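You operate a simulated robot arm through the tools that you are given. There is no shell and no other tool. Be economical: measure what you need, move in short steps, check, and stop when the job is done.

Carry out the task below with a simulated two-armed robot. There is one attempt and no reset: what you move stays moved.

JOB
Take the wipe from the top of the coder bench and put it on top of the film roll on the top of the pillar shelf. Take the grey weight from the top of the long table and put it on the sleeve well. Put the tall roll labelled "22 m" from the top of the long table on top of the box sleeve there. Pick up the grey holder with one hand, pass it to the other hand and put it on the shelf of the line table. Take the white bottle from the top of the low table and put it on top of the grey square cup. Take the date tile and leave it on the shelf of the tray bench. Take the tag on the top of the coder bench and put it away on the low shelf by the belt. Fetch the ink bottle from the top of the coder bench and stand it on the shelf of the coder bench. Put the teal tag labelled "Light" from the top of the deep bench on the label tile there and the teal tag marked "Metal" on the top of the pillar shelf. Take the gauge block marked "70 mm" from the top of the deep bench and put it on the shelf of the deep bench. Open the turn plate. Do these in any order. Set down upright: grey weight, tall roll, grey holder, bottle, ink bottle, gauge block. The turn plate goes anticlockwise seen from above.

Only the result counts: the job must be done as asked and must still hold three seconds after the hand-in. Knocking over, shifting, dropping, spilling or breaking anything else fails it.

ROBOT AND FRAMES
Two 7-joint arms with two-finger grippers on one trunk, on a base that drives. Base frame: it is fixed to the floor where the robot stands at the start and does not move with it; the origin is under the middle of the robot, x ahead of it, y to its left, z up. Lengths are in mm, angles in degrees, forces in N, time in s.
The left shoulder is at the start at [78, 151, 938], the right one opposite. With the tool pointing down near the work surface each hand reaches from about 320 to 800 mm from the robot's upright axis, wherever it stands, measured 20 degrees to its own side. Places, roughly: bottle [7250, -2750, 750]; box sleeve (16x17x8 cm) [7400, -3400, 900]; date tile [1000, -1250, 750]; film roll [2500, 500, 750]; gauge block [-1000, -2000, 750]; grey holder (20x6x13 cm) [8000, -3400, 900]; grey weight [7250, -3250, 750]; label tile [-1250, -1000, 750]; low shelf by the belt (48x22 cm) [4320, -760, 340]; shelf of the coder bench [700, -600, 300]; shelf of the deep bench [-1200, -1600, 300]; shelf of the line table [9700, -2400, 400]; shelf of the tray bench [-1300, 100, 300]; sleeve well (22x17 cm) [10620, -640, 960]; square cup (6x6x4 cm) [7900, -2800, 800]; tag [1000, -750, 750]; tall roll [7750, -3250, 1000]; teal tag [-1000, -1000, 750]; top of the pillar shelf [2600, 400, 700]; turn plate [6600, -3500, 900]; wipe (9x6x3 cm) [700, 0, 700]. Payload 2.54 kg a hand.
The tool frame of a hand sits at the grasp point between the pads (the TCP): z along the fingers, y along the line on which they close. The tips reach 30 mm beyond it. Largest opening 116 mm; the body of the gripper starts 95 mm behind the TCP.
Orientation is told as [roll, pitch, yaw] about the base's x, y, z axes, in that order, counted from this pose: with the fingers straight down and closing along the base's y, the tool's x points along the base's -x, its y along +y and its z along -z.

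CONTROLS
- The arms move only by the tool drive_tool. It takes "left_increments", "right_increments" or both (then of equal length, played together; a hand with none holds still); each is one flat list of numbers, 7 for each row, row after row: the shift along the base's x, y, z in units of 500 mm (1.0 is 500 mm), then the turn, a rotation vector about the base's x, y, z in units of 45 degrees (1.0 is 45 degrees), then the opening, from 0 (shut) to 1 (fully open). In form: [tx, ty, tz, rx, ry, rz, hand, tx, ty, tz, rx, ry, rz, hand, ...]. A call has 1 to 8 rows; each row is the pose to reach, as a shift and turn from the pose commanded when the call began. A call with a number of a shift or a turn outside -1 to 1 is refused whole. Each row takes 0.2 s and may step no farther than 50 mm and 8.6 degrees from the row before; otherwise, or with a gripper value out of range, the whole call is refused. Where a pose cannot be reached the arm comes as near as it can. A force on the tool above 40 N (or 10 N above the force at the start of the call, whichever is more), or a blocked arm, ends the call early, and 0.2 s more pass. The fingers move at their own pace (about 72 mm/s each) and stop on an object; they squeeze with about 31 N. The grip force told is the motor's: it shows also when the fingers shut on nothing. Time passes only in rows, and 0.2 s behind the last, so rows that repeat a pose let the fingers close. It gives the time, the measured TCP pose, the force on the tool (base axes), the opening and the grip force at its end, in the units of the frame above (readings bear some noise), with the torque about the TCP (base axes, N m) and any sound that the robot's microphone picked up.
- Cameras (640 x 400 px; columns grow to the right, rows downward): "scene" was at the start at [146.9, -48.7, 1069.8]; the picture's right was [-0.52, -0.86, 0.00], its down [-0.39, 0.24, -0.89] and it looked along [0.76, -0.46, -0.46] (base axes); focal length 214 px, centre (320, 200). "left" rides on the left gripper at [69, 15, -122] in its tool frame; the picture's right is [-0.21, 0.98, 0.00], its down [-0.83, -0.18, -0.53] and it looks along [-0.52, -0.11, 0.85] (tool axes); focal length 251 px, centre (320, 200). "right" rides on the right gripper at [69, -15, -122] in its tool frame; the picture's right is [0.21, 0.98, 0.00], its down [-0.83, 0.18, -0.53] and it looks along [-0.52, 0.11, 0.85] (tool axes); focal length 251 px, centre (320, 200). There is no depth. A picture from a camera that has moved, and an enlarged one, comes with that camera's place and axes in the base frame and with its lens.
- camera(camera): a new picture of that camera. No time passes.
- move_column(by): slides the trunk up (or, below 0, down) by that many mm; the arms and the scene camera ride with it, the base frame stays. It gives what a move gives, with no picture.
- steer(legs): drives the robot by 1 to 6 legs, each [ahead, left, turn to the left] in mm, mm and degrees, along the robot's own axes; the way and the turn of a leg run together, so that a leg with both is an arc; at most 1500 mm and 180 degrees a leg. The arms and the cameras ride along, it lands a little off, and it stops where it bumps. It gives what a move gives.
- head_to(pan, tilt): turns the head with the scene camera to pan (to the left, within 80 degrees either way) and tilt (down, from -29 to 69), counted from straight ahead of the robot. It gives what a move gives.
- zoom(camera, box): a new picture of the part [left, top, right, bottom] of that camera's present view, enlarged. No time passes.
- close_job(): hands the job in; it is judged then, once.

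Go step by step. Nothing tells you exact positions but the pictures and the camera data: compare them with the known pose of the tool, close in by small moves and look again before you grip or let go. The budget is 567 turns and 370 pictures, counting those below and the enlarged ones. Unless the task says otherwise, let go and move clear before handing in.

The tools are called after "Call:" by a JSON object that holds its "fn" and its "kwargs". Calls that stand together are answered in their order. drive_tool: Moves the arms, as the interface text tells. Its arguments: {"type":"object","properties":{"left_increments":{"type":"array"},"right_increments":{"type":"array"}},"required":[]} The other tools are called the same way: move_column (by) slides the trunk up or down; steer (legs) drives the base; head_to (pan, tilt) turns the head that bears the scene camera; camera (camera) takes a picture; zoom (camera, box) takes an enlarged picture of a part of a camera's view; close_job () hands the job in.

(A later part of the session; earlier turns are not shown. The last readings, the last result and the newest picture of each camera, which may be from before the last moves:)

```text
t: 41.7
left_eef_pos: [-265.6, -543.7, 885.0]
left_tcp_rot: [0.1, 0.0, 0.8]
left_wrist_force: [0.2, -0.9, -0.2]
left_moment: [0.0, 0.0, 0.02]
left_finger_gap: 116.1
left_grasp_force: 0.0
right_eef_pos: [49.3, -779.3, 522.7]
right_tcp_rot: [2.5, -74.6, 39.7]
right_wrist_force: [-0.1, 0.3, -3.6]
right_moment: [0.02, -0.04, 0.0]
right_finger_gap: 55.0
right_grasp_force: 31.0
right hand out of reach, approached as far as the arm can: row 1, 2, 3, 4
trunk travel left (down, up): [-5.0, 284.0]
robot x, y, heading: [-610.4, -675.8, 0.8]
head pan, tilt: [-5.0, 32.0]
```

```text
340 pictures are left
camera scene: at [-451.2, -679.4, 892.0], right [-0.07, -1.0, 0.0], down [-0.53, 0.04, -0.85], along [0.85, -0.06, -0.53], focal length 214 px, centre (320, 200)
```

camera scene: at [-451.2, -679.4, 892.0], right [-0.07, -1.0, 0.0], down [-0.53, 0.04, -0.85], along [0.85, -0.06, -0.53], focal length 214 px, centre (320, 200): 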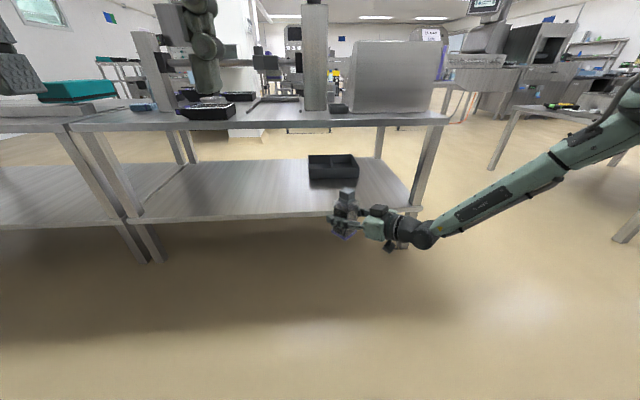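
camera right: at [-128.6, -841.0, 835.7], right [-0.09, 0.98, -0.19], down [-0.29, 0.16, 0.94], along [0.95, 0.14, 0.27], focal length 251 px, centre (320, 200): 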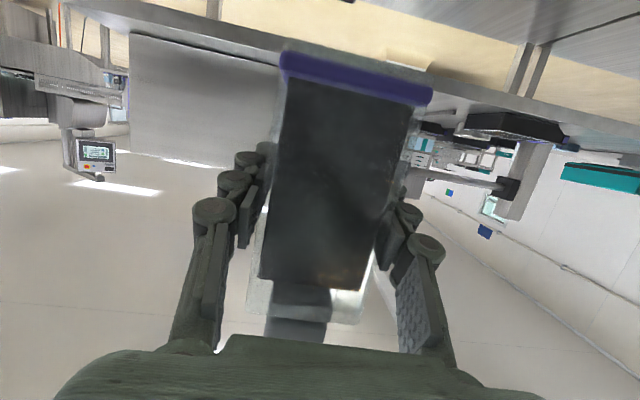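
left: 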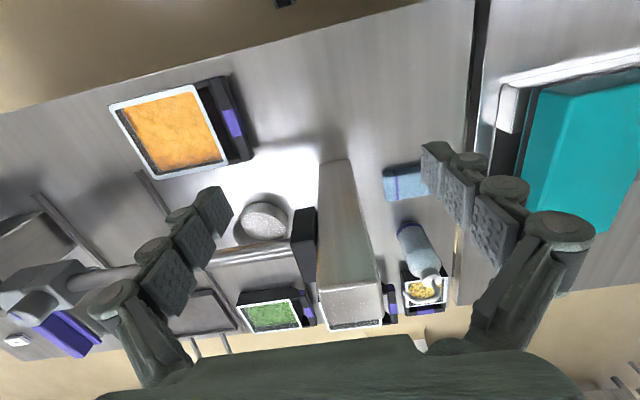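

The same limit binds. I'll use the empty left arm as a test mirror: pitch 45°, extended, lowered to shelf height.

Call:
{"fn": "drive_tool", "kwargs": {"left_increments": [0.06, 0, -0.07, 0, -0.17, 0, 1, 0.12, 0, -0.14, 0, -0.34, 0, 1, 0.18, 0, -0.21, 0, -0.5, 0, 1, 0.24, 0, -0.28, 0, -0.67, 0, 1, 0.3, 0, -0.35, 0, -0.84, 0, 1, 0.36, 0, -0.42, 0, -1, 0, 1, 0.42, 0, -0.49, 0, -1, 0, 1, 0.48, 0, -0.56, 0, -1, 0, 1]}}

Call:
{"fn": "drive_tool", "kwargs": {"left_increments": [0.06, 0, -0.07, 0, 0, 0, 1, 0.1, 0, -0.15, 0, 0, 0, 1, 0.1, 0, -0.24, 0, 0, 0, 1, 0.1, 0, -0.33, 0, 0, 0, 1, 0.1, 0, -0.42, 0, 0, 0, 1, 0.1, 0, -0.51, 0, 0, 0, 1]}}

```text
t: 43.5
left_eef_pos: [-22.6, -541.4, 608.6]
left_tcp_rot: [-0.8, -44.9, 1.1]
left_wrist_force: [-0.3, 0.6, 0.3]
left_moment: [0.0, -0.02, -0.02]
left_finger_gap: 116.0
left_grasp_force: 0.1
right_eef_pos: [48.1, -779.1, 522.8]
right_tcp_rot: [2.5, -74.5, 39.7]
right_wrist_force: [-0.9, -1.1, -3.0]
right_moment: [0.0, -0.01, -0.01]
right_finger_gap: 54.5
right_grasp_force: 30.7
trunk travel left (down, up): [-5.0, 284.0]
robot x, y, heading: [-609.9, -670.2, 0.7]
head pan, tilt: [-5.0, 32.0]
```

```text
t: 44.9
left_eef_pos: [24.1, -546.4, 349.7]
left_tcp_rot: [-0.7, -45.1, 1.1]
left_wrist_force: [-0.6, -0.3, -0.1]
left_moment: [0.0, 0.01, -0.01]
left_finger_gap: 116.0
left_grasp_force: 0.0
right_eef_pos: [49.7, -779.8, 523.2]
right_tcp_rot: [2.5, -74.6, 39.8]
right_wrist_force: [0.2, 0.2, -3.3]
right_moment: [0.0, -0.01, 0.02]
right_finger_gap: 54.5
right_grasp_force: 30.9
trunk travel left (down, up): [-5.0, 284.0]
robot x, y, heading: [-613.0, -673.4, 0.8]
head pan, tilt: [-5.0, 32.0]
```

Pitch -45 reaches z 350. I'll test how much flatter it can go there.

Call:
{"fn": "drive_tool", "kwargs": {"left_increments": [0, 0, 0, 0, -0.11, 0, 1, 0, 0, 0, 0, -0.22, 0, 1, 0, 0, 0, 0, -0.33, 0, 1, 0, 0, 0, 0, -0.44, 0, 1, 0, 0, 0, 0, -0.55, 0, 1]}}

```text
t: 46.1
left_eef_pos: [22.8, -543.9, 349.9]
left_tcp_rot: [-1.8, -69.8, 2.1]
left_wrist_force: [-0.9, 1.4, -0.3]
left_moment: [-0.03, -0.01, 0.03]
left_finger_gap: 115.9
left_grasp_force: 0.0
right_eef_pos: [48.8, -780.5, 523.3]
right_tcp_rot: [2.5, -74.5, 39.8]
right_wrist_force: [0.8, 0.6, -3.2]
right_moment: [0.07, -0.02, 0.03]
right_finger_gap: 54.5
right_grasp_force: 31.3
trunk travel left (down, up): [-5.0, 284.0]
robot x, y, heading: [-609.1, -673.5, 0.8]
head pan, tilt: [-5.0, 32.0]
```

The left arm reaches pitch -70 at z 350, so the right arm's elbow is just in a poor posture. I'll unwind it: raise, unyaw, tilt to -45, lower, then flatten again.

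Call:
{"fn": "drive_tool", "kwargs": {"right_increments": [0, -0.02, 0.08, 0, 0, -0.15, 0, 0, -0.04, 0.16, 0, 0, -0.3, 0, 0, -0.06, 0.24, 0, 0, -0.45, 0, 0, -0.08, 0.28, 0, 0, -0.6, 0, 0, -0.1, 0.28, 0, 0, -0.75, 0, 0, -0.1, 0.28, 0, 0, -0.9, 0]}}

Call:
{"fn": "drive_tool", "kwargs": {"right_increments": [-0.02, 0, -0.04, 0, 0.17, 0, 0, -0.04, 0, -0.08, 0, 0.34, 0, 0, -0.06, 0, -0.12, 0, 0.5, 0, 0, -0.06, 0, -0.18, 0, 0.67, 0, 0, -0.06, 0, -0.25, 0, 0.67, 0, 0, -0.06, 0, -0.33, 0, 0.67, 0, 0, -0.06, 0, -0.41, 0, 0.67, 0, 0, -0.06, 0, -0.49, 0, 0.67, 0]}}

Call:
{"fn": "camera", "kwargs": {"camera": "scene"}}

```text
t: 47.5
left_eef_pos: [23.5, -543.5, 349.4]
left_tcp_rot: [-2.0, -69.7, 2.2]
left_wrist_force: [0.5, 0.2, -0.2]
left_moment: [0.02, 0.03, 0.01]
left_finger_gap: 115.8
left_grasp_force: 0.0
right_eef_pos: [49.3, -832.3, 661.0]
right_tcp_rot: [2.9, -74.7, -0.9]
right_wrist_force: [-0.5, 0.1, -3.2]
right_moment: [0.03, -0.06, 0.03]
right_finger_gap: 54.7
right_grasp_force: 31.1
trunk travel left (down, up): [-5.0, 284.0]
robot x, y, heading: [-609.1, -672.1, 0.6]
head pan, tilt: [-5.0, 32.0]
```

```text
refused: increments must hold 7 numbers for each row
```

```text
339 pictures are left
camera scene: at [-451.2, -679.4, 892.0], right [-0.07, -1.0, 0.0], down [-0.53, 0.04, -0.85], along [0.85, -0.06, -0.53], focal length 214 px, centre (320, 200)
```

scene: 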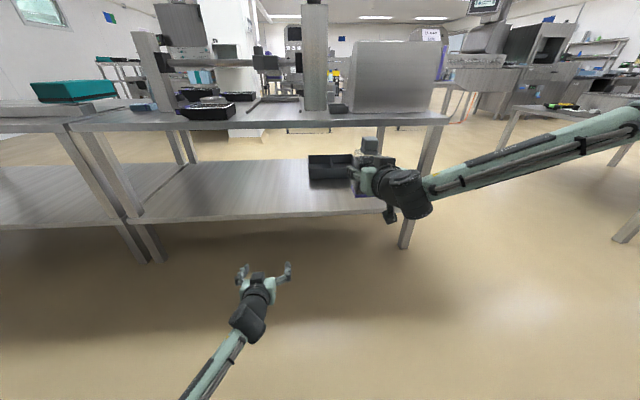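

Call:
{"fn": "drive_tool", "kwargs": {"right_increments": [-0.04, 0, 0, 0, 0.17, 0, 0, -0.08, 0, 0, 0, 0.34, 0, 0, -0.14, 0, 0, 0, 0.5, 0, 0, -0.2, 0, 0, 0, 0.67, 0, 0, -0.26, 0.02, 0, 0, 0.84, 0, 0, -0.32, 0.04, 0, 0, 1, 0, 0, -0.36, 0.08, 0, 0, 1, 0, 0]}}

Call:
{"fn": "camera", "kwargs": {"camera": "scene"}}

```text
t: 49.1
left_eef_pos: [23.1, -544.4, 349.2]
left_tcp_rot: [-2.1, -69.6, 2.2]
left_wrist_force: [0.8, 0.6, 0.3]
left_moment: [0.04, 0.03, 0.02]
left_finger_gap: 115.9
left_grasp_force: 0.0
right_eef_pos: [-132.6, -788.1, 656.6]
right_tcp_rot: [2.3, -29.6, -0.4]
right_wrist_force: [1.2, -0.4, -4.3]
right_moment: [0.01, 0.0, -0.02]
right_finger_gap: 54.8
right_grasp_force: 31.9
trunk travel left (down, up): [-5.0, 284.0]
robot x, y, heading: [-609.0, -673.8, 1.1]
head pan, tilt: [-5.0, 32.0]
```

```text
338 pictures are left
camera scene: at [-451.2, -679.5, 892.0], right [-0.07, -1.0, 0.0], down [-0.53, 0.04, -0.85], along [0.85, -0.06, -0.53], focal length 214 px, centre (320, 200)
```

scene: 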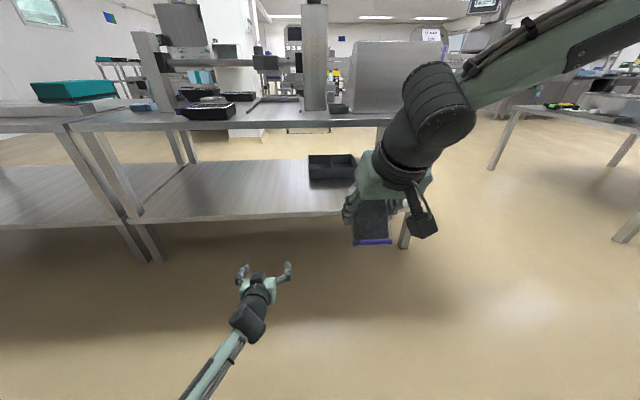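

Grip holds well. Now I'll lower at this steep pitch, extending forward, to draw the elbow down.

Call:
{"fn": "drive_tool", "kwargs": {"right_increments": [0.01, 0.02, -0.07, 0, 0, 0, 0, 0.03, 0.04, -0.15, 0, 0, 0, 0, 0.05, 0.06, -0.23, 0, 0, 0, 0, 0.1, 0.08, -0.3, 0, -0.17, 0, 0, 0.16, 0.08, -0.36, 0, -0.34, 0, 0, 0.22, 0.08, -0.42, 0, -0.34, 0, 0, 0.28, 0.08, -0.46, 0, -0.34, 0, 0, 0.32, 0.08, -0.5, 0, -0.34, 0, 0]}}

Call:
{"fn": "camera", "kwargs": {"camera": "scene"}}

```text
t: 50.9
left_eef_pos: [23.0, -545.4, 349.7]
left_tcp_rot: [-2.0, -69.7, 2.2]
left_wrist_force: [0.1, 0.1, -0.3]
left_moment: [0.02, 0.02, -0.01]
left_finger_gap: 116.0
left_grasp_force: 0.0
right_eef_pos: [-2.5, -814.7, 479.1]
right_tcp_rot: [2.3, -45.0, -0.4]
right_wrist_force: [0.2, 0.2, -3.2]
right_moment: [-0.03, -0.04, -0.01]
right_finger_gap: 54.4
right_grasp_force: 31.3
right hand out of reach, approached as far as the arm can: row 4, 5, 6, 7, 8
trunk travel left (down, up): [-5.0, 284.0]
robot x, y, heading: [-609.1, -674.6, 0.5]
head pan, tilt: [-5.0, 32.0]
```

```text
337 pictures are left
camera scene: at [-451.3, -679.3, 892.1], right [-0.07, -1.0, 0.0], down [-0.53, 0.04, -0.85], along [0.85, -0.06, -0.53], focal length 214 px, centre (320, 200)
```

scene: 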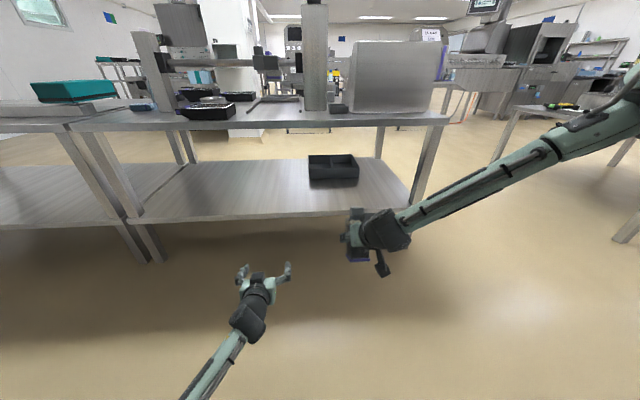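

The elbow still stays out. I'll retract the right hand close in front of the chest (mirror of the left's start), then go down again as the left did.

Call:
{"fn": "drive_tool", "kwargs": {"right_increments": [-0.06, 0, 0.07, 0, 0, 0, 0, -0.12, 0.01, 0.14, 0, 0, 0, 0, -0.18, 0.02, 0.21, 0, 0.1, 0, 0, -0.24, 0.03, 0.28, 0, 0.22, 0, 0, -0.3, 0.04, 0.35, 0, 0.34, 0, 0, -0.36, 0.05, 0.42, 0, 0.46, 0, 0, -0.42, 0.06, 0.49, 0, 0.56, 0, 0, -0.48, 0.06, 0.56, 0, 0.56, 0, 0]}}

Call:
{"fn": "drive_tool", "kwargs": {"right_increments": [-0.02, 0.02, 0.07, 0, 0, 0, 0, -0.04, 0.05, 0.14, 0, 0, 0, 0, -0.04, 0.09, 0.19, 0, 0, 0, 0]}}

Call:
{"fn": "camera", "kwargs": {"camera": "scene"}}

```text
t: 52.7
left_eef_pos: [23.9, -544.7, 349.3]
left_tcp_rot: [-2.0, -69.6, 2.2]
left_wrist_force: [-0.1, 0.0, -0.6]
left_moment: [0.01, 0.01, -0.02]
left_finger_gap: 115.9
left_grasp_force: 0.1
right_eef_pos: [-237.0, -785.0, 760.2]
right_tcp_rot: [2.1, -19.7, -0.2]
right_wrist_force: [0.7, 0.5, -3.7]
right_moment: [0.01, 0.03, 0.01]
right_finger_gap: 55.0
right_grasp_force: 30.4
trunk travel left (down, up): [-5.0, 284.0]
robot x, y, heading: [-612.4, -672.6, 0.5]
head pan, tilt: [-5.0, 32.0]
```

```text
t: 53.5
left_eef_pos: [22.8, -544.9, 350.3]
left_tcp_rot: [-2.0, -69.6, 2.3]
left_wrist_force: [0.5, -0.2, 0.1]
left_moment: [-0.01, 0.01, 0.01]
left_finger_gap: 115.9
left_grasp_force: 0.1
right_eef_pos: [-256.6, -742.7, 853.4]
right_tcp_rot: [2.2, -19.8, -0.4]
right_wrist_force: [-0.5, -0.3, -3.8]
right_moment: [-0.02, -0.04, 0.03]
right_finger_gap: 55.0
right_grasp_force: 30.8
trunk travel left (down, up): [-5.0, 284.0]
robot x, y, heading: [-608.9, -672.7, 1.0]
head pan, tilt: [-5.0, 32.0]
```

```text
336 pictures are left
camera scene: at [-451.3, -679.4, 892.0], right [-0.07, -1.0, 0.0], down [-0.53, 0.04, -0.85], along [0.85, -0.06, -0.53], focal length 214 px, centre (320, 200)
```

scene: 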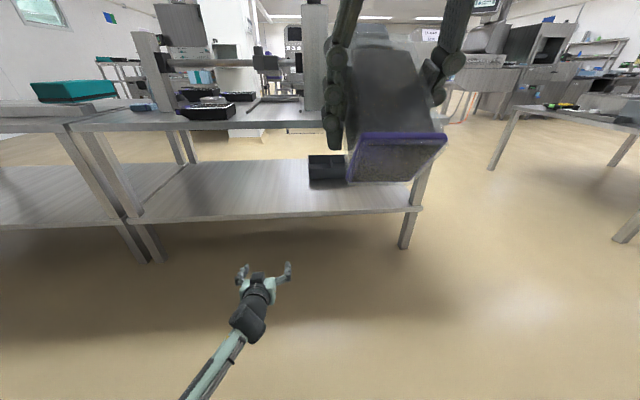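

Call:
{"fn": "drive_tool", "kwargs": {"right_increments": [0.06, -0.02, -0.07, 0, -0.1, 0, 0, 0.12, -0.04, -0.14, 0, -0.2, 0, 0, 0.18, -0.06, -0.21, 0, -0.3, 0, 0, 0.24, -0.08, -0.28, 0, -0.4, 0, 0, 0.3, -0.1, -0.35, 0, -0.5, 0, 0, 0.36, -0.12, -0.42, 0, -0.56, 0, 0, 0.42, -0.12, -0.49, 0, -0.56, 0, 0, 0.48, -0.12, -0.56, 0, -0.56, 0, 0]}}

Call:
{"fn": "drive_tool", "kwargs": {"right_increments": [0.06, 0, -0.07, 0, 0, 0, 0, 0.06, 0, -0.14, 0, 0, 0, 0, 0.06, 0, -0.21, 0, 0, 0, 0, 0.06, 0, -0.26, 0, 0, 0, 0]}}

Call:
{"fn": "camera", "kwargs": {"camera": "scene"}}

```text
t: 55.3
left_eef_pos: [23.4, -545.7, 349.8]
left_tcp_rot: [-2.0, -69.6, 2.2]
left_wrist_force: [-0.5, 0.0, 0.4]
left_moment: [0.0, 0.05, 0.03]
left_finger_gap: 115.8
left_grasp_force: 0.1
right_eef_pos: [-23.1, -799.0, 577.1]
right_tcp_rot: [2.4, -45.0, -0.4]
right_wrist_force: [0.3, 0.3, -3.4]
right_moment: [-0.02, 0.0, -0.02]
right_finger_gap: 54.8
right_grasp_force: 31.1
trunk travel left (down, up): [-5.0, 284.0]
robot x, y, heading: [-612.7, -673.1, 0.7]
head pan, tilt: [-5.0, 32.0]
```

```text
t: 56.3
left_eef_pos: [23.0, -544.5, 349.8]
left_tcp_rot: [-2.0, -69.7, 2.2]
left_wrist_force: [-0.6, 0.2, 0.3]
left_moment: [0.01, -0.03, -0.02]
left_finger_gap: 115.9
left_grasp_force: 0.2
right_eef_pos: [-0.2, -825.4, 468.9]
right_tcp_rot: [2.4, -45.0, -0.4]
right_wrist_force: [-0.4, 0.5, -2.9]
right_moment: [0.0, -0.02, 0.01]
right_finger_gap: 54.6
right_grasp_force: 30.9
right hand out of reach, approached as far as the arm can: row 3, 4
trunk travel left (down, up): [-5.0, 284.0]
robot x, y, heading: [-612.7, -669.2, 0.5]
head pan, tilt: [-5.0, 32.0]
```

```text
335 pictures are left
camera scene: at [-451.2, -679.4, 892.0], right [-0.07, -1.0, 0.0], down [-0.53, 0.04, -0.85], along [0.85, -0.06, -0.53], focal length 214 px, centre (320, 200)
```

scene: 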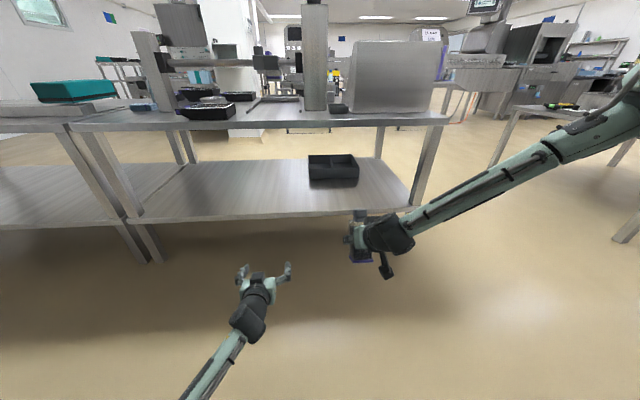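

The right elbow stays flipped outward, so I'll set the bottle down on the clear front of the bench top and re-grasp it with the left hand, whose posture works. First raise both arms.

Call:
{"fn": "drive_tool", "kwargs": {"left_increments": [-0.02, 0, 0.07, 0, 0, 0, 1, -0.06, 0, 0.14, 0, 0, 0, 1, -0.12, 0, 0.21, 0, 0, 0, 1, -0.18, 0, 0.28, 0, 0.1, 0, 1, -0.24, 0, 0.35, 0, 0.25, 0, 1, -0.3, 0, 0.42, 0, 0.4, 0, 1, -0.36, 0, 0.49, 0, 0.5, 0, 1, -0.42, 0, 0.56, 0, 0.5, 0, 1], "right_increments": [0, 0, 0.08, 0, 0, 0, 0, 0, 0, 0.16, 0, 0, 0, 0, 0, 0, 0.24, 0, -0.15, 0, 0, 0, 0, 0.32, 0, -0.3, 0, 0, 0, 0, 0.4, 0, -0.45, 0, 0, 0, 0, 0.48, 0, -0.6, 0, 0, 0, 0, 0.56, 0, -0.667, 0, 0, 0, 0, 0.6, 0, -0.667, 0, 0]}}

Call:
{"fn": "move_column", "kwargs": {"by": 80}}

Call:
{"fn": "camera", "kwargs": {"camera": "scene"}}

```text
t: 57.7
left_eef_pos: [-118.4, -501.7, 520.3]
left_tcp_rot: [17.0, -52.5, -13.5]
left_wrist_force: [-1.0, 0.0, 0.9]
left_moment: [0.01, -0.01, -0.02]
left_finger_gap: 116.0
left_grasp_force: 0.1
left hand out of reach, approached as far as the arm can: row 6
right_eef_pos: [1.9, -825.4, 685.2]
right_tcp_rot: [2.8, -68.5, -0.7]
right_wrist_force: [-0.3, 0.1, -3.4]
right_moment: [0.01, -0.05, 0.01]
right_finger_gap: 54.8
right_grasp_force: 30.9
trunk travel left (down, up): [-5.0, 284.0]
robot x, y, heading: [-609.9, -668.7, 0.6]
head pan, tilt: [-5.0, 32.0]
stopped in row 6 (left hand): the arm was blocked; the commanded pose is now the measured one
```

```text
t: 58.8
left_eef_pos: [-118.1, -501.9, 600.5]
left_tcp_rot: [16.7, -52.5, -13.3]
left_wrist_force: [0.2, -0.6, 0.2]
left_moment: [0.01, 0.04, 0.0]
left_finger_gap: 116.1
left_grasp_force: 0.1
right_eef_pos: [0.8, -824.5, 766.6]
right_tcp_rot: [2.7, -68.7, -0.7]
right_wrist_force: [0.8, 0.1, -4.0]
right_moment: [0.0, -0.04, -0.01]
right_finger_gap: 54.6
right_grasp_force: 31.2
trunk travel left (down, up): [-85.0, 204.0]
robot x, y, heading: [-608.8, -674.9, 0.5]
head pan, tilt: [-5.0, 32.0]
```

```text
334 pictures are left
camera scene: at [-451.2, -679.4, 971.9], right [-0.07, -1.0, 0.0], down [-0.53, 0.04, -0.85], along [0.85, -0.06, -0.53], focal length 214 px, centre (320, 200)
```

scene: 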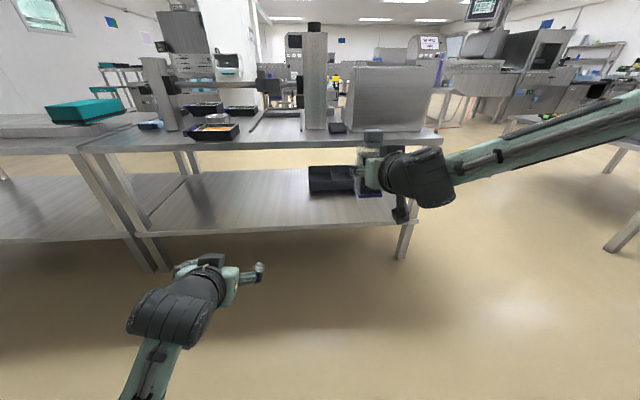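

The left arm got blocked close to the body; I'll take it forward and outward, then up.

Call:
{"fn": "drive_tool", "kwargs": {"left_increments": [0.05, 0.04, 0.02, 0, 0, 0, 1, 0.1, 0.08, 0.06, 0, 0, 0, 1, 0.14, 0.1, 0.14, 0, 0, 0, 1, 0.14, 0.1, 0.23, 0, 0, 0, 1, 0.14, 0.1, 0.32, 0, 0, 0, 1, 0.14, 0.1, 0.41, 0, 0, 0, 1, 0.14, 0.1, 0.5, 0, 0, 0, 1]}}

Call:
{"fn": "camera", "kwargs": {"camera": "scene"}}

```text
t: 60.4
left_eef_pos: [-33.9, -450.5, 834.7]
left_tcp_rot: [17.0, -52.8, -13.3]
left_wrist_force: [0.1, -1.3, 0.2]
left_moment: [0.01, 0.05, -0.02]
left_finger_gap: 116.0
left_grasp_force: 0.0
left hand out of reach, approached as far as the arm can: row 7
right_eef_pos: [0.7, -825.7, 766.5]
right_tcp_rot: [2.7, -68.7, -0.6]
right_wrist_force: [-0.2, -0.8, -3.7]
right_moment: [-0.01, -0.02, 0.0]
right_finger_gap: 54.9
right_grasp_force: 30.9
trunk travel left (down, up): [-85.0, 204.0]
robot x, y, heading: [-607.7, -678.2, 0.7]
head pan, tilt: [-5.0, 32.0]
```

```text
333 pictures are left
camera scene: at [-451.3, -679.4, 972.0], right [-0.07, -1.0, 0.0], down [-0.53, 0.04, -0.85], along [0.85, -0.06, -0.53], focal length 214 px, centre (320, 200)
```

scene: 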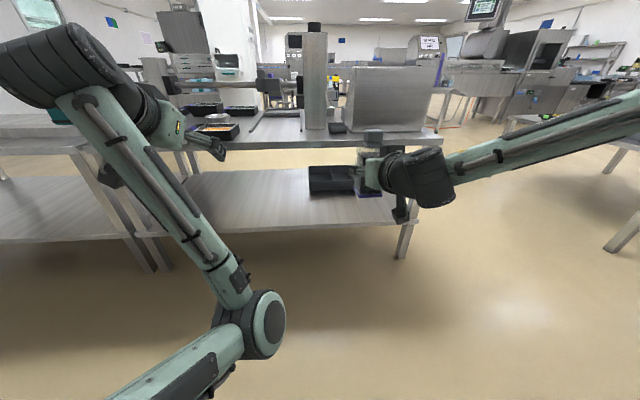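

I'll raise the right hand and drive 380 forward and 100 left so the bottle hangs over the clear bench front.

Call:
{"fn": "drive_tool", "kwargs": {"right_increments": [0, 0, 0.07, 0, -0.12, 0, 0, 0, 0, 0.12, 0, -0.12, 0, 0]}}

Call:
{"fn": "steer", "kwargs": {"legs": [[380, 100, 0]]}}

Call:
{"fn": "head_to", "kwargs": {"pan": -20, "tilt": 30}}

Call:
{"fn": "camera", "kwargs": {"camera": "scene"}}

```text
t: 61.0
left_eef_pos: [-33.6, -450.4, 833.5]
left_tcp_rot: [17.0, -52.9, -13.4]
left_wrist_force: [0.3, -0.1, -0.1]
left_moment: [-0.01, 0.0, -0.02]
left_finger_gap: 115.9
left_grasp_force: 0.0
right_eef_pos: [1.1, -826.3, 829.0]
right_tcp_rot: [3.0, -74.1, -1.0]
right_wrist_force: [0.0, 0.3, -3.8]
right_moment: [0.01, -0.05, -0.01]
right_finger_gap: 55.0
right_grasp_force: 31.1
trunk travel left (down, up): [-85.0, 204.0]
robot x, y, heading: [-604.8, -673.2, 0.8]
head pan, tilt: [-5.0, 32.0]
```

```text
t: 63.5
left_eef_pos: [349.2, -335.1, 833.5]
left_tcp_rot: [17.0, -52.8, -12.9]
left_wrist_force: [0.3, -0.7, 0.6]
left_moment: [0.01, 0.02, 0.03]
left_finger_gap: 115.9
left_grasp_force: 0.0
right_eef_pos: [385.7, -710.0, 829.0]
right_tcp_rot: [3.1, -74.1, -0.4]
right_wrist_force: [-0.8, 1.1, -3.7]
right_moment: [0.0, 0.01, 0.02]
right_finger_gap: 54.7
right_grasp_force: 30.7
trunk travel left (down, up): [-85.0, 204.0]
robot x, y, heading: [-228.0, -562.0, 1.6]
head pan, tilt: [-5.0, 32.0]
```

```text
t: 64.3
left_eef_pos: [347.7, -336.4, 835.6]
left_tcp_rot: [16.9, -53.0, -12.9]
left_wrist_force: [0.2, 0.2, 0.0]
left_moment: [-0.05, 0.0, -0.02]
left_finger_gap: 115.9
left_grasp_force: 0.1
right_eef_pos: [385.6, -710.5, 829.0]
right_tcp_rot: [3.1, -74.0, -0.4]
right_wrist_force: [-0.4, 0.2, -4.0]
right_moment: [0.01, -0.01, 0.0]
right_finger_gap: 54.6
right_grasp_force: 31.0
trunk travel left (down, up): [-85.0, 204.0]
robot x, y, heading: [-227.4, -563.3, 1.5]
head pan, tilt: [-20.0, 30.0]
```

```text
332 pictures are left
camera scene: at [-71.4, -591.1, 975.2], right [-0.32, -0.95, 0.0], down [-0.47, 0.16, -0.87], along [0.82, -0.28, -0.5], focal length 214 px, centre (320, 200)
```

scene: 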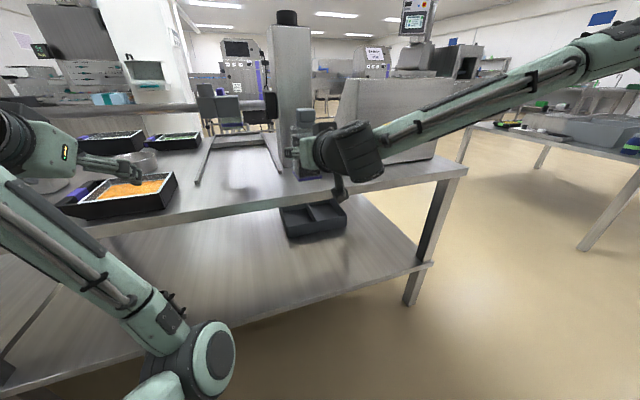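

Call:
{"fn": "drive_tool", "kwargs": {"right_increments": [0.08, 0.02, 0, 0, 0, 0, 0, 0.16, 0.04, 0, 0, 0, 0, 0, 0.18, 0.05, -0.06, 0, 0, 0, 0, 0.18, 0.05, -0.11, 0, -0.02, 0, 0]}}

Call:
{"fn": "zoom", "kwargs": {"camera": "scene", "box": [220, 80, 380, 220]}}

Call:
{"fn": "camera", "kwargs": {"camera": "right"}}

```text
t: 65.3
left_eef_pos: [347.4, -335.6, 837.0]
left_tcp_rot: [17.1, -53.0, -12.9]
left_wrist_force: [-0.6, 0.5, -1.1]
left_moment: [0.01, -0.01, 0.02]
left_finger_gap: 116.0
left_grasp_force: 0.0
right_eef_pos: [479.1, -683.6, 778.3]
right_tcp_rot: [3.0, -75.6, -0.4]
right_wrist_force: [0.5, 0.6, 12.5]
right_moment: [-0.46, 0.5, -0.04]
right_finger_gap: 54.8
right_grasp_force: 31.7
trunk travel left (down, up): [-85.0, 204.0]
robot x, y, heading: [-225.8, -561.3, 1.2]
head pan, tilt: [-20.0, 30.0]
```

```text
2.86 times, centred on (300, 150) of scene
camera zoom: at [-72.6, -590.9, 975.9], right [-0.32, -0.95, 0.0], down [-0.47, 0.16, -0.87], along [0.82, -0.28, -0.5], focal length 613 px, centre (377, 343)
```

zoom: 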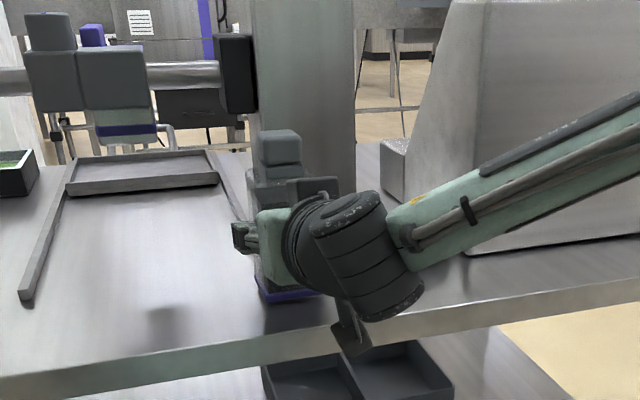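

```text
330 pictures are left
camera right: at [345.1, -702.5, 743.8], right [-0.1, 0.98, -0.2], down [-0.32, 0.16, 0.93], along [0.94, 0.15, 0.3], focal length 251 px, centre (320, 200)
```

right: 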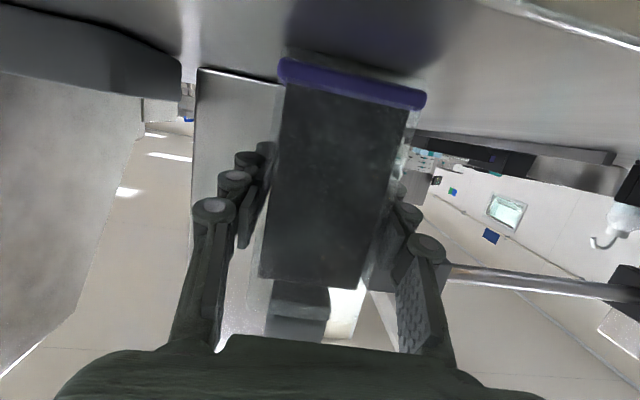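

The bottle has touched down on the bench (contact +16 N). I'll open and back straight off.

Call:
{"fn": "drive_tool", "kwargs": {"right_increments": [0, 0, 0.004, 0, 0, 0, 0, 0, 0, 0.004, 0, 0, 0, 0.62, 0, 0, 0.004, 0, 0, 0, 0.62]}}

Call:
{"fn": "camera", "kwargs": {"camera": "right"}}

```text
t: 66.1
left_eef_pos: [347.4, -336.0, 834.3]
left_tcp_rot: [16.9, -52.8, -12.9]
left_wrist_force: [-0.2, 1.0, -0.1]
left_moment: [0.01, 0.01, -0.02]
left_finger_gap: 115.8
left_grasp_force: 0.2
right_eef_pos: [478.5, -683.1, 773.9]
right_tcp_rot: [3.0, -75.0, -0.4]
right_wrist_force: [0.3, 0.1, 0.3]
right_moment: [0.0, -0.01, 0.04]
right_finger_gap: 72.2
right_grasp_force: 0.0
trunk travel left (down, up): [-85.0, 204.0]
robot x, y, heading: [-225.0, -562.8, 1.1]
head pan, tilt: [-20.0, 30.0]
```

```text
329 pictures are left
camera right: at [343.5, -703.1, 740.7], right [-0.1, 0.98, -0.19], down [-0.31, 0.16, 0.94], along [0.95, 0.15, 0.29], focal length 251 px, centre (320, 200)
```

right: 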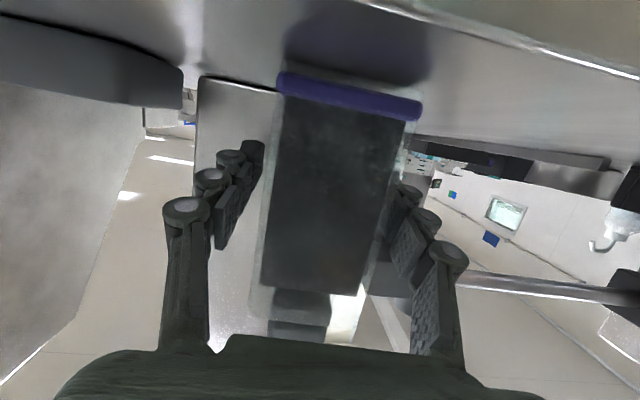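

Released and standing. I'll withdraw the right hand and raise it aside.

Call:
{"fn": "drive_tool", "kwargs": {"right_increments": [-0.08, -0.005, 0, 0, 0, 0, 0.62, -0.17, -0.01, 0, 0, 0, 0, 0.62, -0.26, -0.02, 0, 0, 0, 0, 0.8, -0.34, -0.04, 0.05, 0, 0.1, 0, 1, -0.38, -0.08, 0.12, 0, 0.25, 0, 1, -0.4, -0.14, 0.19, 0, 0.4, 0, 1, -0.42, -0.2, 0.26, 0, 0.55, 0, 1, -0.44, -0.26, 0.33, 0, 0.7, 0, 1]}}

Call:
{"fn": "steer", "kwargs": {"legs": [[-180, -230, 0]]}}

Call:
{"fn": "camera", "kwargs": {"camera": "scene"}}

```text
t: 67.9
left_eef_pos: [347.2, -335.0, 833.8]
left_tcp_rot: [17.0, -52.8, -12.9]
left_wrist_force: [-0.7, 0.6, -0.1]
left_moment: [-0.01, 0.04, -0.02]
left_finger_gap: 116.1
left_grasp_force: 0.0
right_eef_pos: [256.5, -818.2, 940.7]
right_tcp_rot: [2.7, -43.5, 0.0]
right_wrist_force: [0.4, 0.1, 0.1]
right_moment: [-0.03, 0.02, 0.03]
right_finger_gap: 116.1
right_grasp_force: 0.0
right hand out of reach, approached as far as the arm can: row 4, 5
trunk travel left (down, up): [-85.0, 204.0]
robot x, y, heading: [-223.7, -563.4, 1.1]
head pan, tilt: [-20.0, 30.0]
```

```text
t: 70.8
left_eef_pos: [173.1, -577.8, 835.2]
left_tcp_rot: [17.0, -52.9, -13.5]
left_wrist_force: [0.5, -0.2, 1.5]
left_moment: [-0.03, 0.01, -0.03]
left_finger_gap: 115.9
left_grasp_force: 0.0
right_eef_pos: [78.3, -1058.3, 939.6]
right_tcp_rot: [2.7, -43.5, -0.7]
right_wrist_force: [-0.2, 1.0, 1.3]
right_moment: [-0.01, 0.01, -0.03]
right_finger_gap: 115.8
right_grasp_force: 0.1
trunk travel left (down, up): [-85.0, 204.0]
robot x, y, heading: [-401.0, -794.8, 0.6]
head pan, tilt: [-20.0, 30.0]
```

```text
328 pictures are left
camera scene: at [-248.4, -829.6, 975.3], right [-0.33, -0.94, 0.0], down [-0.47, 0.17, -0.87], along [0.82, -0.29, -0.5], focal length 214 px, centre (320, 200)
```

scene: 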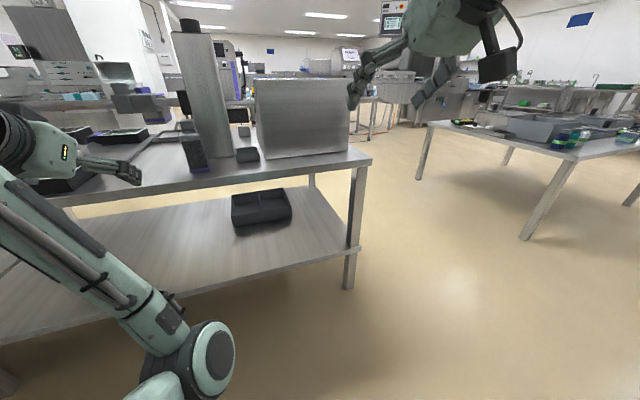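

The bottle stands at about (483, -678), bench top near z 718. I'll level the left hand's orientation and lower it to z 775.

Call:
{"fn": "drive_tool", "kwargs": {"left_increments": [0, 0, 0, -0.07, -0.12, -0.06, 1, 0, 0, 0, -0.14, -0.24, -0.12, 1, 0, 0, 0, -0.22, -0.38, -0.18, 1, 0, 0, -0.06, -0.22, -0.38, -0.18, 0.75, 0, 0, -0.12, -0.22, -0.38, -0.18, 0.75]}}

Call:
{"fn": "camera", "kwargs": {"camera": "left"}}

```text
t: 72.0
left_eef_pos: [173.8, -575.5, 775.8]
left_tcp_rot: [3.5, -71.8, -9.5]
left_wrist_force: [-0.6, 0.2, 0.1]
left_moment: [0.01, 0.01, 0.01]
left_finger_gap: 87.0
left_grasp_force: 0.1
right_eef_pos: [77.7, -1058.4, 939.8]
right_tcp_rot: [2.6, -43.5, -0.7]
right_wrist_force: [0.1, -0.6, 0.3]
right_moment: [0.01, 0.06, 0.01]
right_finger_gap: 115.5
right_grasp_force: 0.2
trunk travel left (down, up): [-85.0, 204.0]
robot x, y, heading: [-399.4, -798.9, 0.8]
head pan, tilt: [-20.0, 30.0]
```

```text
327 pictures are left
camera left: at [40.4, -545.7, 748.1], right [0.17, 0.96, 0.22], down [-0.27, -0.17, 0.95], along [0.95, -0.22, 0.23], focal length 251 px, centre (320, 200)
```

left: 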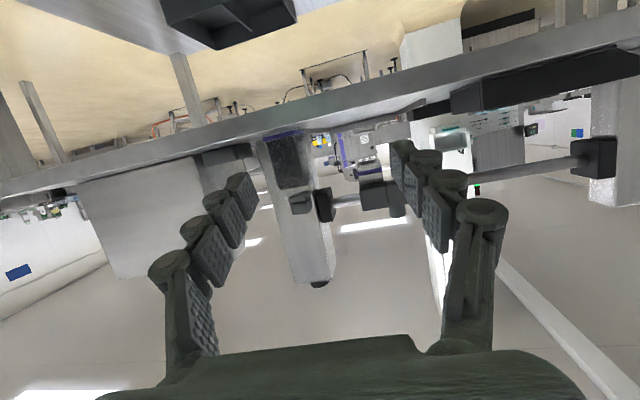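

Call:
{"fn": "steer", "kwargs": {"legs": [[170, -70, 0]]}}

Call:
{"fn": "drive_tool", "kwargs": {"left_increments": [0, -0.03, 0.0, 0, 0, 0.08, 0.75, 0, -0.07, 0.0, 0, 0, 0.13, 0.75]}}

Call:
{"fn": "camera", "kwargs": {"camera": "left"}}

Call:
{"fn": "camera", "kwargs": {"camera": "scene"}}

```text
t: 73.5
left_eef_pos: [341.4, -647.0, 775.6]
left_tcp_rot: [3.5, -71.8, -9.7]
left_wrist_force: [-0.2, 1.0, 0.0]
left_moment: [0.01, 0.01, 0.01]
left_finger_gap: 86.9
left_grasp_force: 0.0
right_eef_pos: [243.6, -1128.8, 940.9]
right_tcp_rot: [2.7, -43.6, -0.8]
right_wrist_force: [0.7, -0.2, -0.8]
right_moment: [-0.02, 0.0, 0.03]
right_finger_gap: 115.9
right_grasp_force: 0.0
trunk travel left (down, up): [-85.0, 204.0]
robot x, y, heading: [-231.4, -869.5, 0.8]
head pan, tilt: [-20.0, 30.0]
```

```text
t: 74.1
left_eef_pos: [342.5, -682.8, 787.1]
left_tcp_rot: [4.7, -73.2, -5.0]
left_wrist_force: [-0.1, 0.3, -0.7]
left_moment: [0.01, 0.0, -0.04]
left_finger_gap: 86.9
left_grasp_force: 0.0
right_eef_pos: [243.7, -1129.8, 939.7]
right_tcp_rot: [2.7, -43.5, -0.8]
right_wrist_force: [-0.2, -0.3, 0.4]
right_moment: [-0.02, -0.02, 0.02]
right_finger_gap: 116.0
right_grasp_force: 0.1
trunk travel left (down, up): [-85.0, 204.0]
robot x, y, heading: [-233.9, -870.7, 0.7]
head pan, tilt: [-20.0, 30.0]
```

```text
326 pictures are left
camera left: at [207.2, -665.8, 756.9], right [0.07, 0.97, 0.23], down [-0.27, -0.2, 0.94], along [0.96, -0.13, 0.25], focal length 251 px, centre (320, 200)
```

left: 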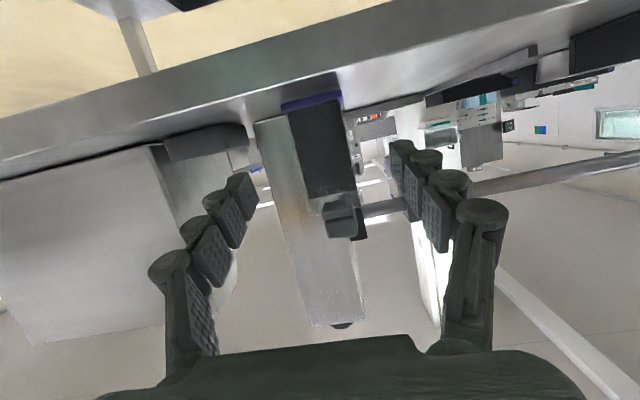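

```text
325 pictures are left
camera scene: at [-82.1, -899.4, 975.3], right [-0.33, -0.94, 0.0], down [-0.47, 0.17, -0.87], along [0.82, -0.29, -0.5], focal length 214 px, centre (320, 200)
```

scene: 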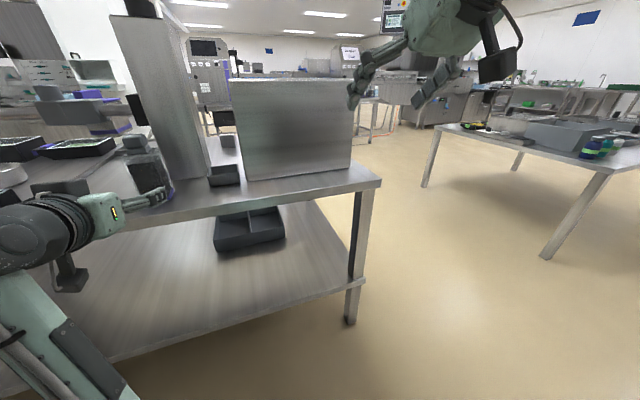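

The bottle is centred between the fingers. I'll advance 138 mm and close.

Call:
{"fn": "drive_tool", "kwargs": {"left_increments": [0.07, 0, -0.01, 0, 0, 0, 0.72, 0.14, 0, -0.015, 0, 0, 0, 0.72, 0.21, 0, -0.015, 0, 0, 0, 0.72, 0.27, 0, -0.015, 0, 0, 0, 0.72, 0.27, 0, -0.015, 0, 0, 0, 0.3, 0.27, 0, -0.015, 0, 0, 0, 0, 0.27, 0, -0.015, 0, 0, 0, 0]}}

Call:
{"fn": "camera", "kwargs": {"camera": "left"}}

```text
t: 75.7
left_eef_pos: [475.4, -683.9, 768.2]
left_tcp_rot: [3.5, -71.7, -3.8]
left_wrist_force: [0.9, -0.3, -0.4]
left_moment: [-0.08, -0.11, 0.02]
left_finger_gap: 55.5
left_grasp_force: 30.9
right_eef_pos: [243.5, -1128.5, 941.3]
right_tcp_rot: [2.8, -43.5, -0.8]
right_wrist_force: [0.4, 0.6, 0.3]
right_moment: [0.01, -0.06, -0.01]
right_finger_gap: 116.0
right_grasp_force: 0.0
trunk travel left (down, up): [-85.0, 204.0]
robot x, y, heading: [-237.5, -872.2, 0.7]
head pan, tilt: [-20.0, 30.0]
```

```text
324 pictures are left
camera left: at [339.6, -665.8, 741.3], right [0.08, 0.97, 0.22], down [-0.25, -0.2, 0.95], along [0.97, -0.13, 0.23], focal length 251 px, centre (320, 200)
```

left: 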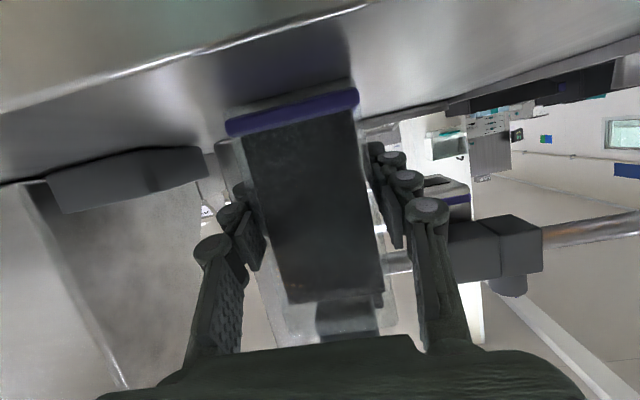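

Gripped at 55 mm. Lift, back off, and lower to shelf height.

Call:
{"fn": "drive_tool", "kwargs": {"left_increments": [0, 0, 0.04, 0, 0, 0, 0, 0, 0, 0.12, 0, 0, 0, 0]}}

Call:
{"fn": "steer", "kwargs": {"legs": [[-380, 0, 0]]}}

Call:
{"fn": "move_column", "kwargs": {"by": -85}}

Call:
{"fn": "drive_tool", "kwargs": {"left_increments": [0, 0, -0.08, 0, 0, 0, 0, 0.02, 0, -0.16, 0, 0, 0, 0, 0.03, 0, -0.24, 0, 0, 0, 0, 0.04, 0, -0.32, 0, 0, 0, 0, 0.05, 0, -0.4, 0, 0, 0, 0, 0.06, 0, -0.48, 0, 0, 0, 0, 0.06, 0, -0.56, 0, 0, 0, 0, 0.06, 0, -0.61, 0, 0, 0, 0]}}

Call:
{"fn": "head_to", "kwargs": {"pan": 10, "tilt": 32}}

Call:
{"fn": "camera", "kwargs": {"camera": "scene"}}

```text
t: 76.3
left_eef_pos: [474.8, -683.4, 826.5]
left_tcp_rot: [3.5, -71.6, -3.9]
left_wrist_force: [-0.1, -0.2, -3.8]
left_moment: [0.0, -0.05, 0.0]
left_finger_gap: 55.5
left_grasp_force: 30.8
right_eef_pos: [243.8, -1130.0, 940.5]
right_tcp_rot: [2.6, -43.5, -0.8]
right_wrist_force: [0.9, -0.7, -0.8]
right_moment: [0.0, 0.01, 0.02]
right_finger_gap: 116.2
right_grasp_force: 0.0
trunk travel left (down, up): [-85.0, 204.0]
robot x, y, heading: [-238.0, -865.4, 0.4]
head pan, tilt: [-20.0, 30.0]
```

```text
t: 78.2
left_eef_pos: [248.6, -686.7, 821.7]
left_tcp_rot: [3.4, -71.1, -4.0]
left_wrist_force: [0.0, -0.1, -3.8]
left_moment: [-0.01, -0.05, -0.03]
left_finger_gap: 55.4
left_grasp_force: 30.9
right_eef_pos: [15.6, -1131.9, 939.6]
right_tcp_rot: [2.7, -43.4, -1.0]
right_wrist_force: [0.4, 0.3, 0.2]
right_moment: [-0.02, 0.04, -0.02]
right_finger_gap: 116.1
right_grasp_force: 0.0
trunk travel left (down, up): [-85.0, 204.0]
robot x, y, heading: [-462.7, -872.0, 0.4]
head pan, tilt: [-20.0, 30.0]
stopped in leg 1: the robot was blocked; the commanded pose is now the measured one
```

```text
t: 79.4
left_eef_pos: [249.8, -686.7, 737.4]
left_tcp_rot: [3.5, -71.3, -4.0]
left_wrist_force: [0.1, 0.7, -3.2]
left_moment: [0.0, -0.03, 0.01]
left_finger_gap: 55.6
left_grasp_force: 31.0
right_eef_pos: [15.8, -1132.7, 854.6]
right_tcp_rot: [2.7, -43.4, -1.0]
right_wrist_force: [-0.5, -0.1, -0.7]
right_moment: [0.02, -0.04, 0.0]
right_finger_gap: 116.2
right_grasp_force: 0.1
trunk travel left (down, up): [0.0, 289.0]
robot x, y, heading: [-465.7, -873.9, 0.3]
head pan, tilt: [-20.0, 30.0]
```

```text
t: 81.4
left_eef_pos: [287.3, -686.3, 471.3]
left_tcp_rot: [5.6, -73.9, -6.1]
left_wrist_force: [-0.4, -0.6, -2.7]
left_moment: [0.01, -0.03, 0.0]
left_finger_gap: 55.7
left_grasp_force: 30.9
right_eef_pos: [11.4, -1137.3, 858.9]
right_tcp_rot: [3.4, -43.8, -1.5]
right_wrist_force: [1.3, -0.6, 0.3]
right_moment: [0.02, 0.0, 0.02]
right_finger_gap: 116.1
right_grasp_force: 0.1
trunk travel left (down, up): [0.0, 289.0]
robot x, y, heading: [-462.6, -869.0, 0.4]
head pan, tilt: [-20.0, 30.0]
stopped in row 8 (left hand): the arm was blocked; the commanded pose is now the measured one
```

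```text
t: 82.4
left_eef_pos: [287.3, -686.3, 474.2]
left_tcp_rot: [5.8, -74.1, -6.1]
left_wrist_force: [-0.3, 0.3, -4.2]
left_moment: [-0.02, -0.04, -0.01]
left_finger_gap: 55.7
left_grasp_force: 31.2
right_eef_pos: [11.0, -1137.1, 859.5]
right_tcp_rot: [3.3, -43.9, -1.4]
right_wrist_force: [-0.5, -0.2, -0.1]
right_moment: [-0.01, -0.03, 0.01]
right_finger_gap: 116.0
right_grasp_force: 0.0
trunk travel left (down, up): [0.0, 289.0]
robot x, y, heading: [-465.8, -867.9, 0.1]
head pan, tilt: [10.0, 32.0]
```

```text
323 pictures are left
camera scene: at [-311.9, -860.3, 891.3], right [0.18, -0.98, -0.01], down [-0.51, -0.09, -0.85], along [0.84, 0.16, -0.52], focal length 214 px, centre (320, 200)
```

scene: 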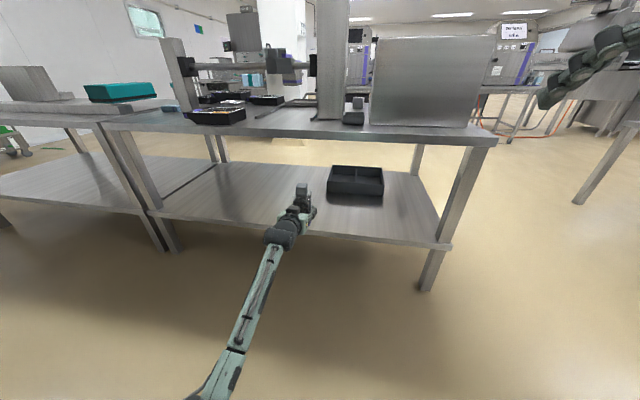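

The base bumped something behind and the left arm stopped at z 474. I'll look to the right/back and down at the arm.

Call:
{"fn": "head_to", "kwargs": {"pan": -80, "tilt": 35}}

Call:
{"fn": "camera", "kwargs": {"camera": "scene"}}

Call:
{"fn": "head_to", "kwargs": {"pan": 15, "tilt": 65}}

Call:
{"fn": "camera", "kwargs": {"camera": "scene"}}

```text
t: 84.0
left_eef_pos: [287.7, -686.6, 473.3]
left_tcp_rot: [5.8, -74.1, -6.1]
left_wrist_force: [0.4, 0.4, -3.9]
left_moment: [0.01, -0.02, -0.01]
left_finger_gap: 55.2
left_grasp_force: 31.0
right_eef_pos: [11.0, -1137.0, 859.6]
right_tcp_rot: [3.4, -43.9, -1.5]
right_wrist_force: [0.0, 0.4, 0.8]
right_moment: [0.03, -0.01, 0.0]
right_finger_gap: 116.2
right_grasp_force: 0.0
trunk travel left (down, up): [0.0, 289.0]
robot x, y, heading: [-465.0, -872.7, 0.2]
head pan, tilt: [-80.0, 35.0]
```

```text
322 pictures are left
camera scene: at [-383.8, -963.0, 885.1], right [-0.98, -0.18, -0.01], down [-0.1, 0.57, -0.82], along [0.15, -0.8, -0.58], focal length 214 px, centre (320, 200)
```

scene: 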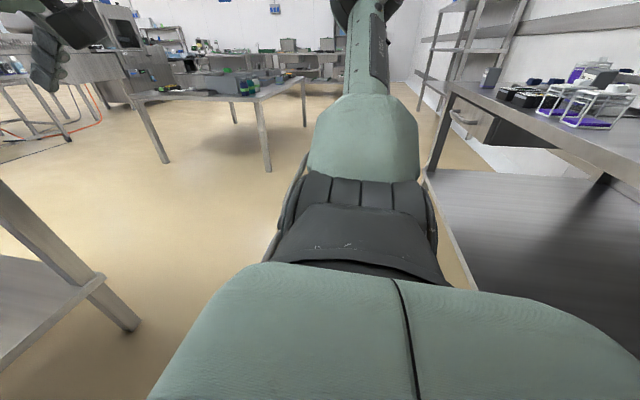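

```text
t: 85.8
left_eef_pos: [288.0, -687.1, 473.3]
left_tcp_rot: [5.9, -74.1, -6.1]
left_wrist_force: [0.9, 0.2, -2.7]
left_moment: [-0.01, -0.01, 0.0]
left_finger_gap: 55.2
left_grasp_force: 31.1
right_eef_pos: [10.8, -1137.1, 859.1]
right_tcp_rot: [3.3, -43.9, -1.5]
right_wrist_force: [1.4, -0.1, 0.6]
right_moment: [0.01, 0.0, -0.02]
right_finger_gap: 115.8
right_grasp_force: 0.0
trunk travel left (down, up): [0.0, 289.0]
robot x, y, heading: [-466.5, -872.6, 0.2]
head pan, tilt: [15.0, 65.0]
```

```text
321 pictures are left
camera scene: at [-340.9, -860.0, 846.4], right [0.27, -0.96, -0.01], down [-0.87, -0.24, -0.43], along [0.42, 0.12, -0.9], focal length 214 px, centre (320, 200)
```

scene: 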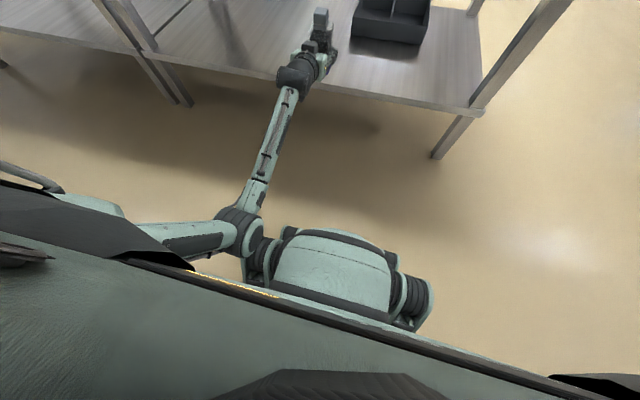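

The left elbow is pressing on the robot's own base. I'll rise slightly, extend 90 mm forward into the gap, and lower with a straighter arm.

Call:
{"fn": "drive_tool", "kwargs": {"left_increments": [0.02, 0, 0.05, 0, 0, 0, 0, 0.09, 0.0, 0.05, 0, 0.02, 0, 0, 0.18, 0.0, 0.02, 0, 0.04, 0, 0, 0.18, 0, -0.06, 0, 0.04, 0, 0, 0.18, 0, -0.13, 0, 0.04, 0, 0]}}

Call:
{"fn": "camera", "kwargs": {"camera": "scene"}}

```text
t: 87.0
left_eef_pos: [380.3, -685.7, 396.3]
left_tcp_rot: [3.4, -71.8, -3.8]
left_wrist_force: [0.1, 0.2, -2.8]
left_moment: [0.0, 0.04, 0.01]
left_finger_gap: 55.5
left_grasp_force: 31.4
right_eef_pos: [17.3, -1132.2, 853.6]
right_tcp_rot: [2.7, -43.3, -1.0]
right_wrist_force: [-0.2, -1.2, 0.1]
right_moment: [-0.01, 0.0, -0.02]
right_finger_gap: 115.9
right_grasp_force: 0.1
trunk travel left (down, up): [0.0, 289.0]
robot x, y, heading: [-466.5, -869.8, 0.4]
head pan, tilt: [15.0, 65.0]
```

```text
320 pictures are left
camera scene: at [-335.9, -855.4, 842.4], right [0.27, -0.96, 0.0], down [-0.87, -0.24, -0.42], along [0.41, 0.11, -0.91], focal length 214 px, centre (320, 200)
```

scene: 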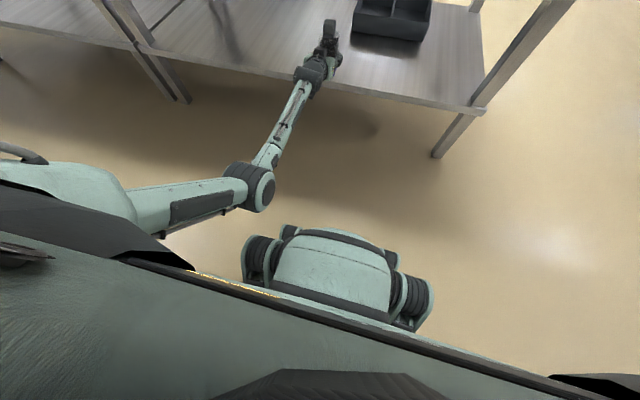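

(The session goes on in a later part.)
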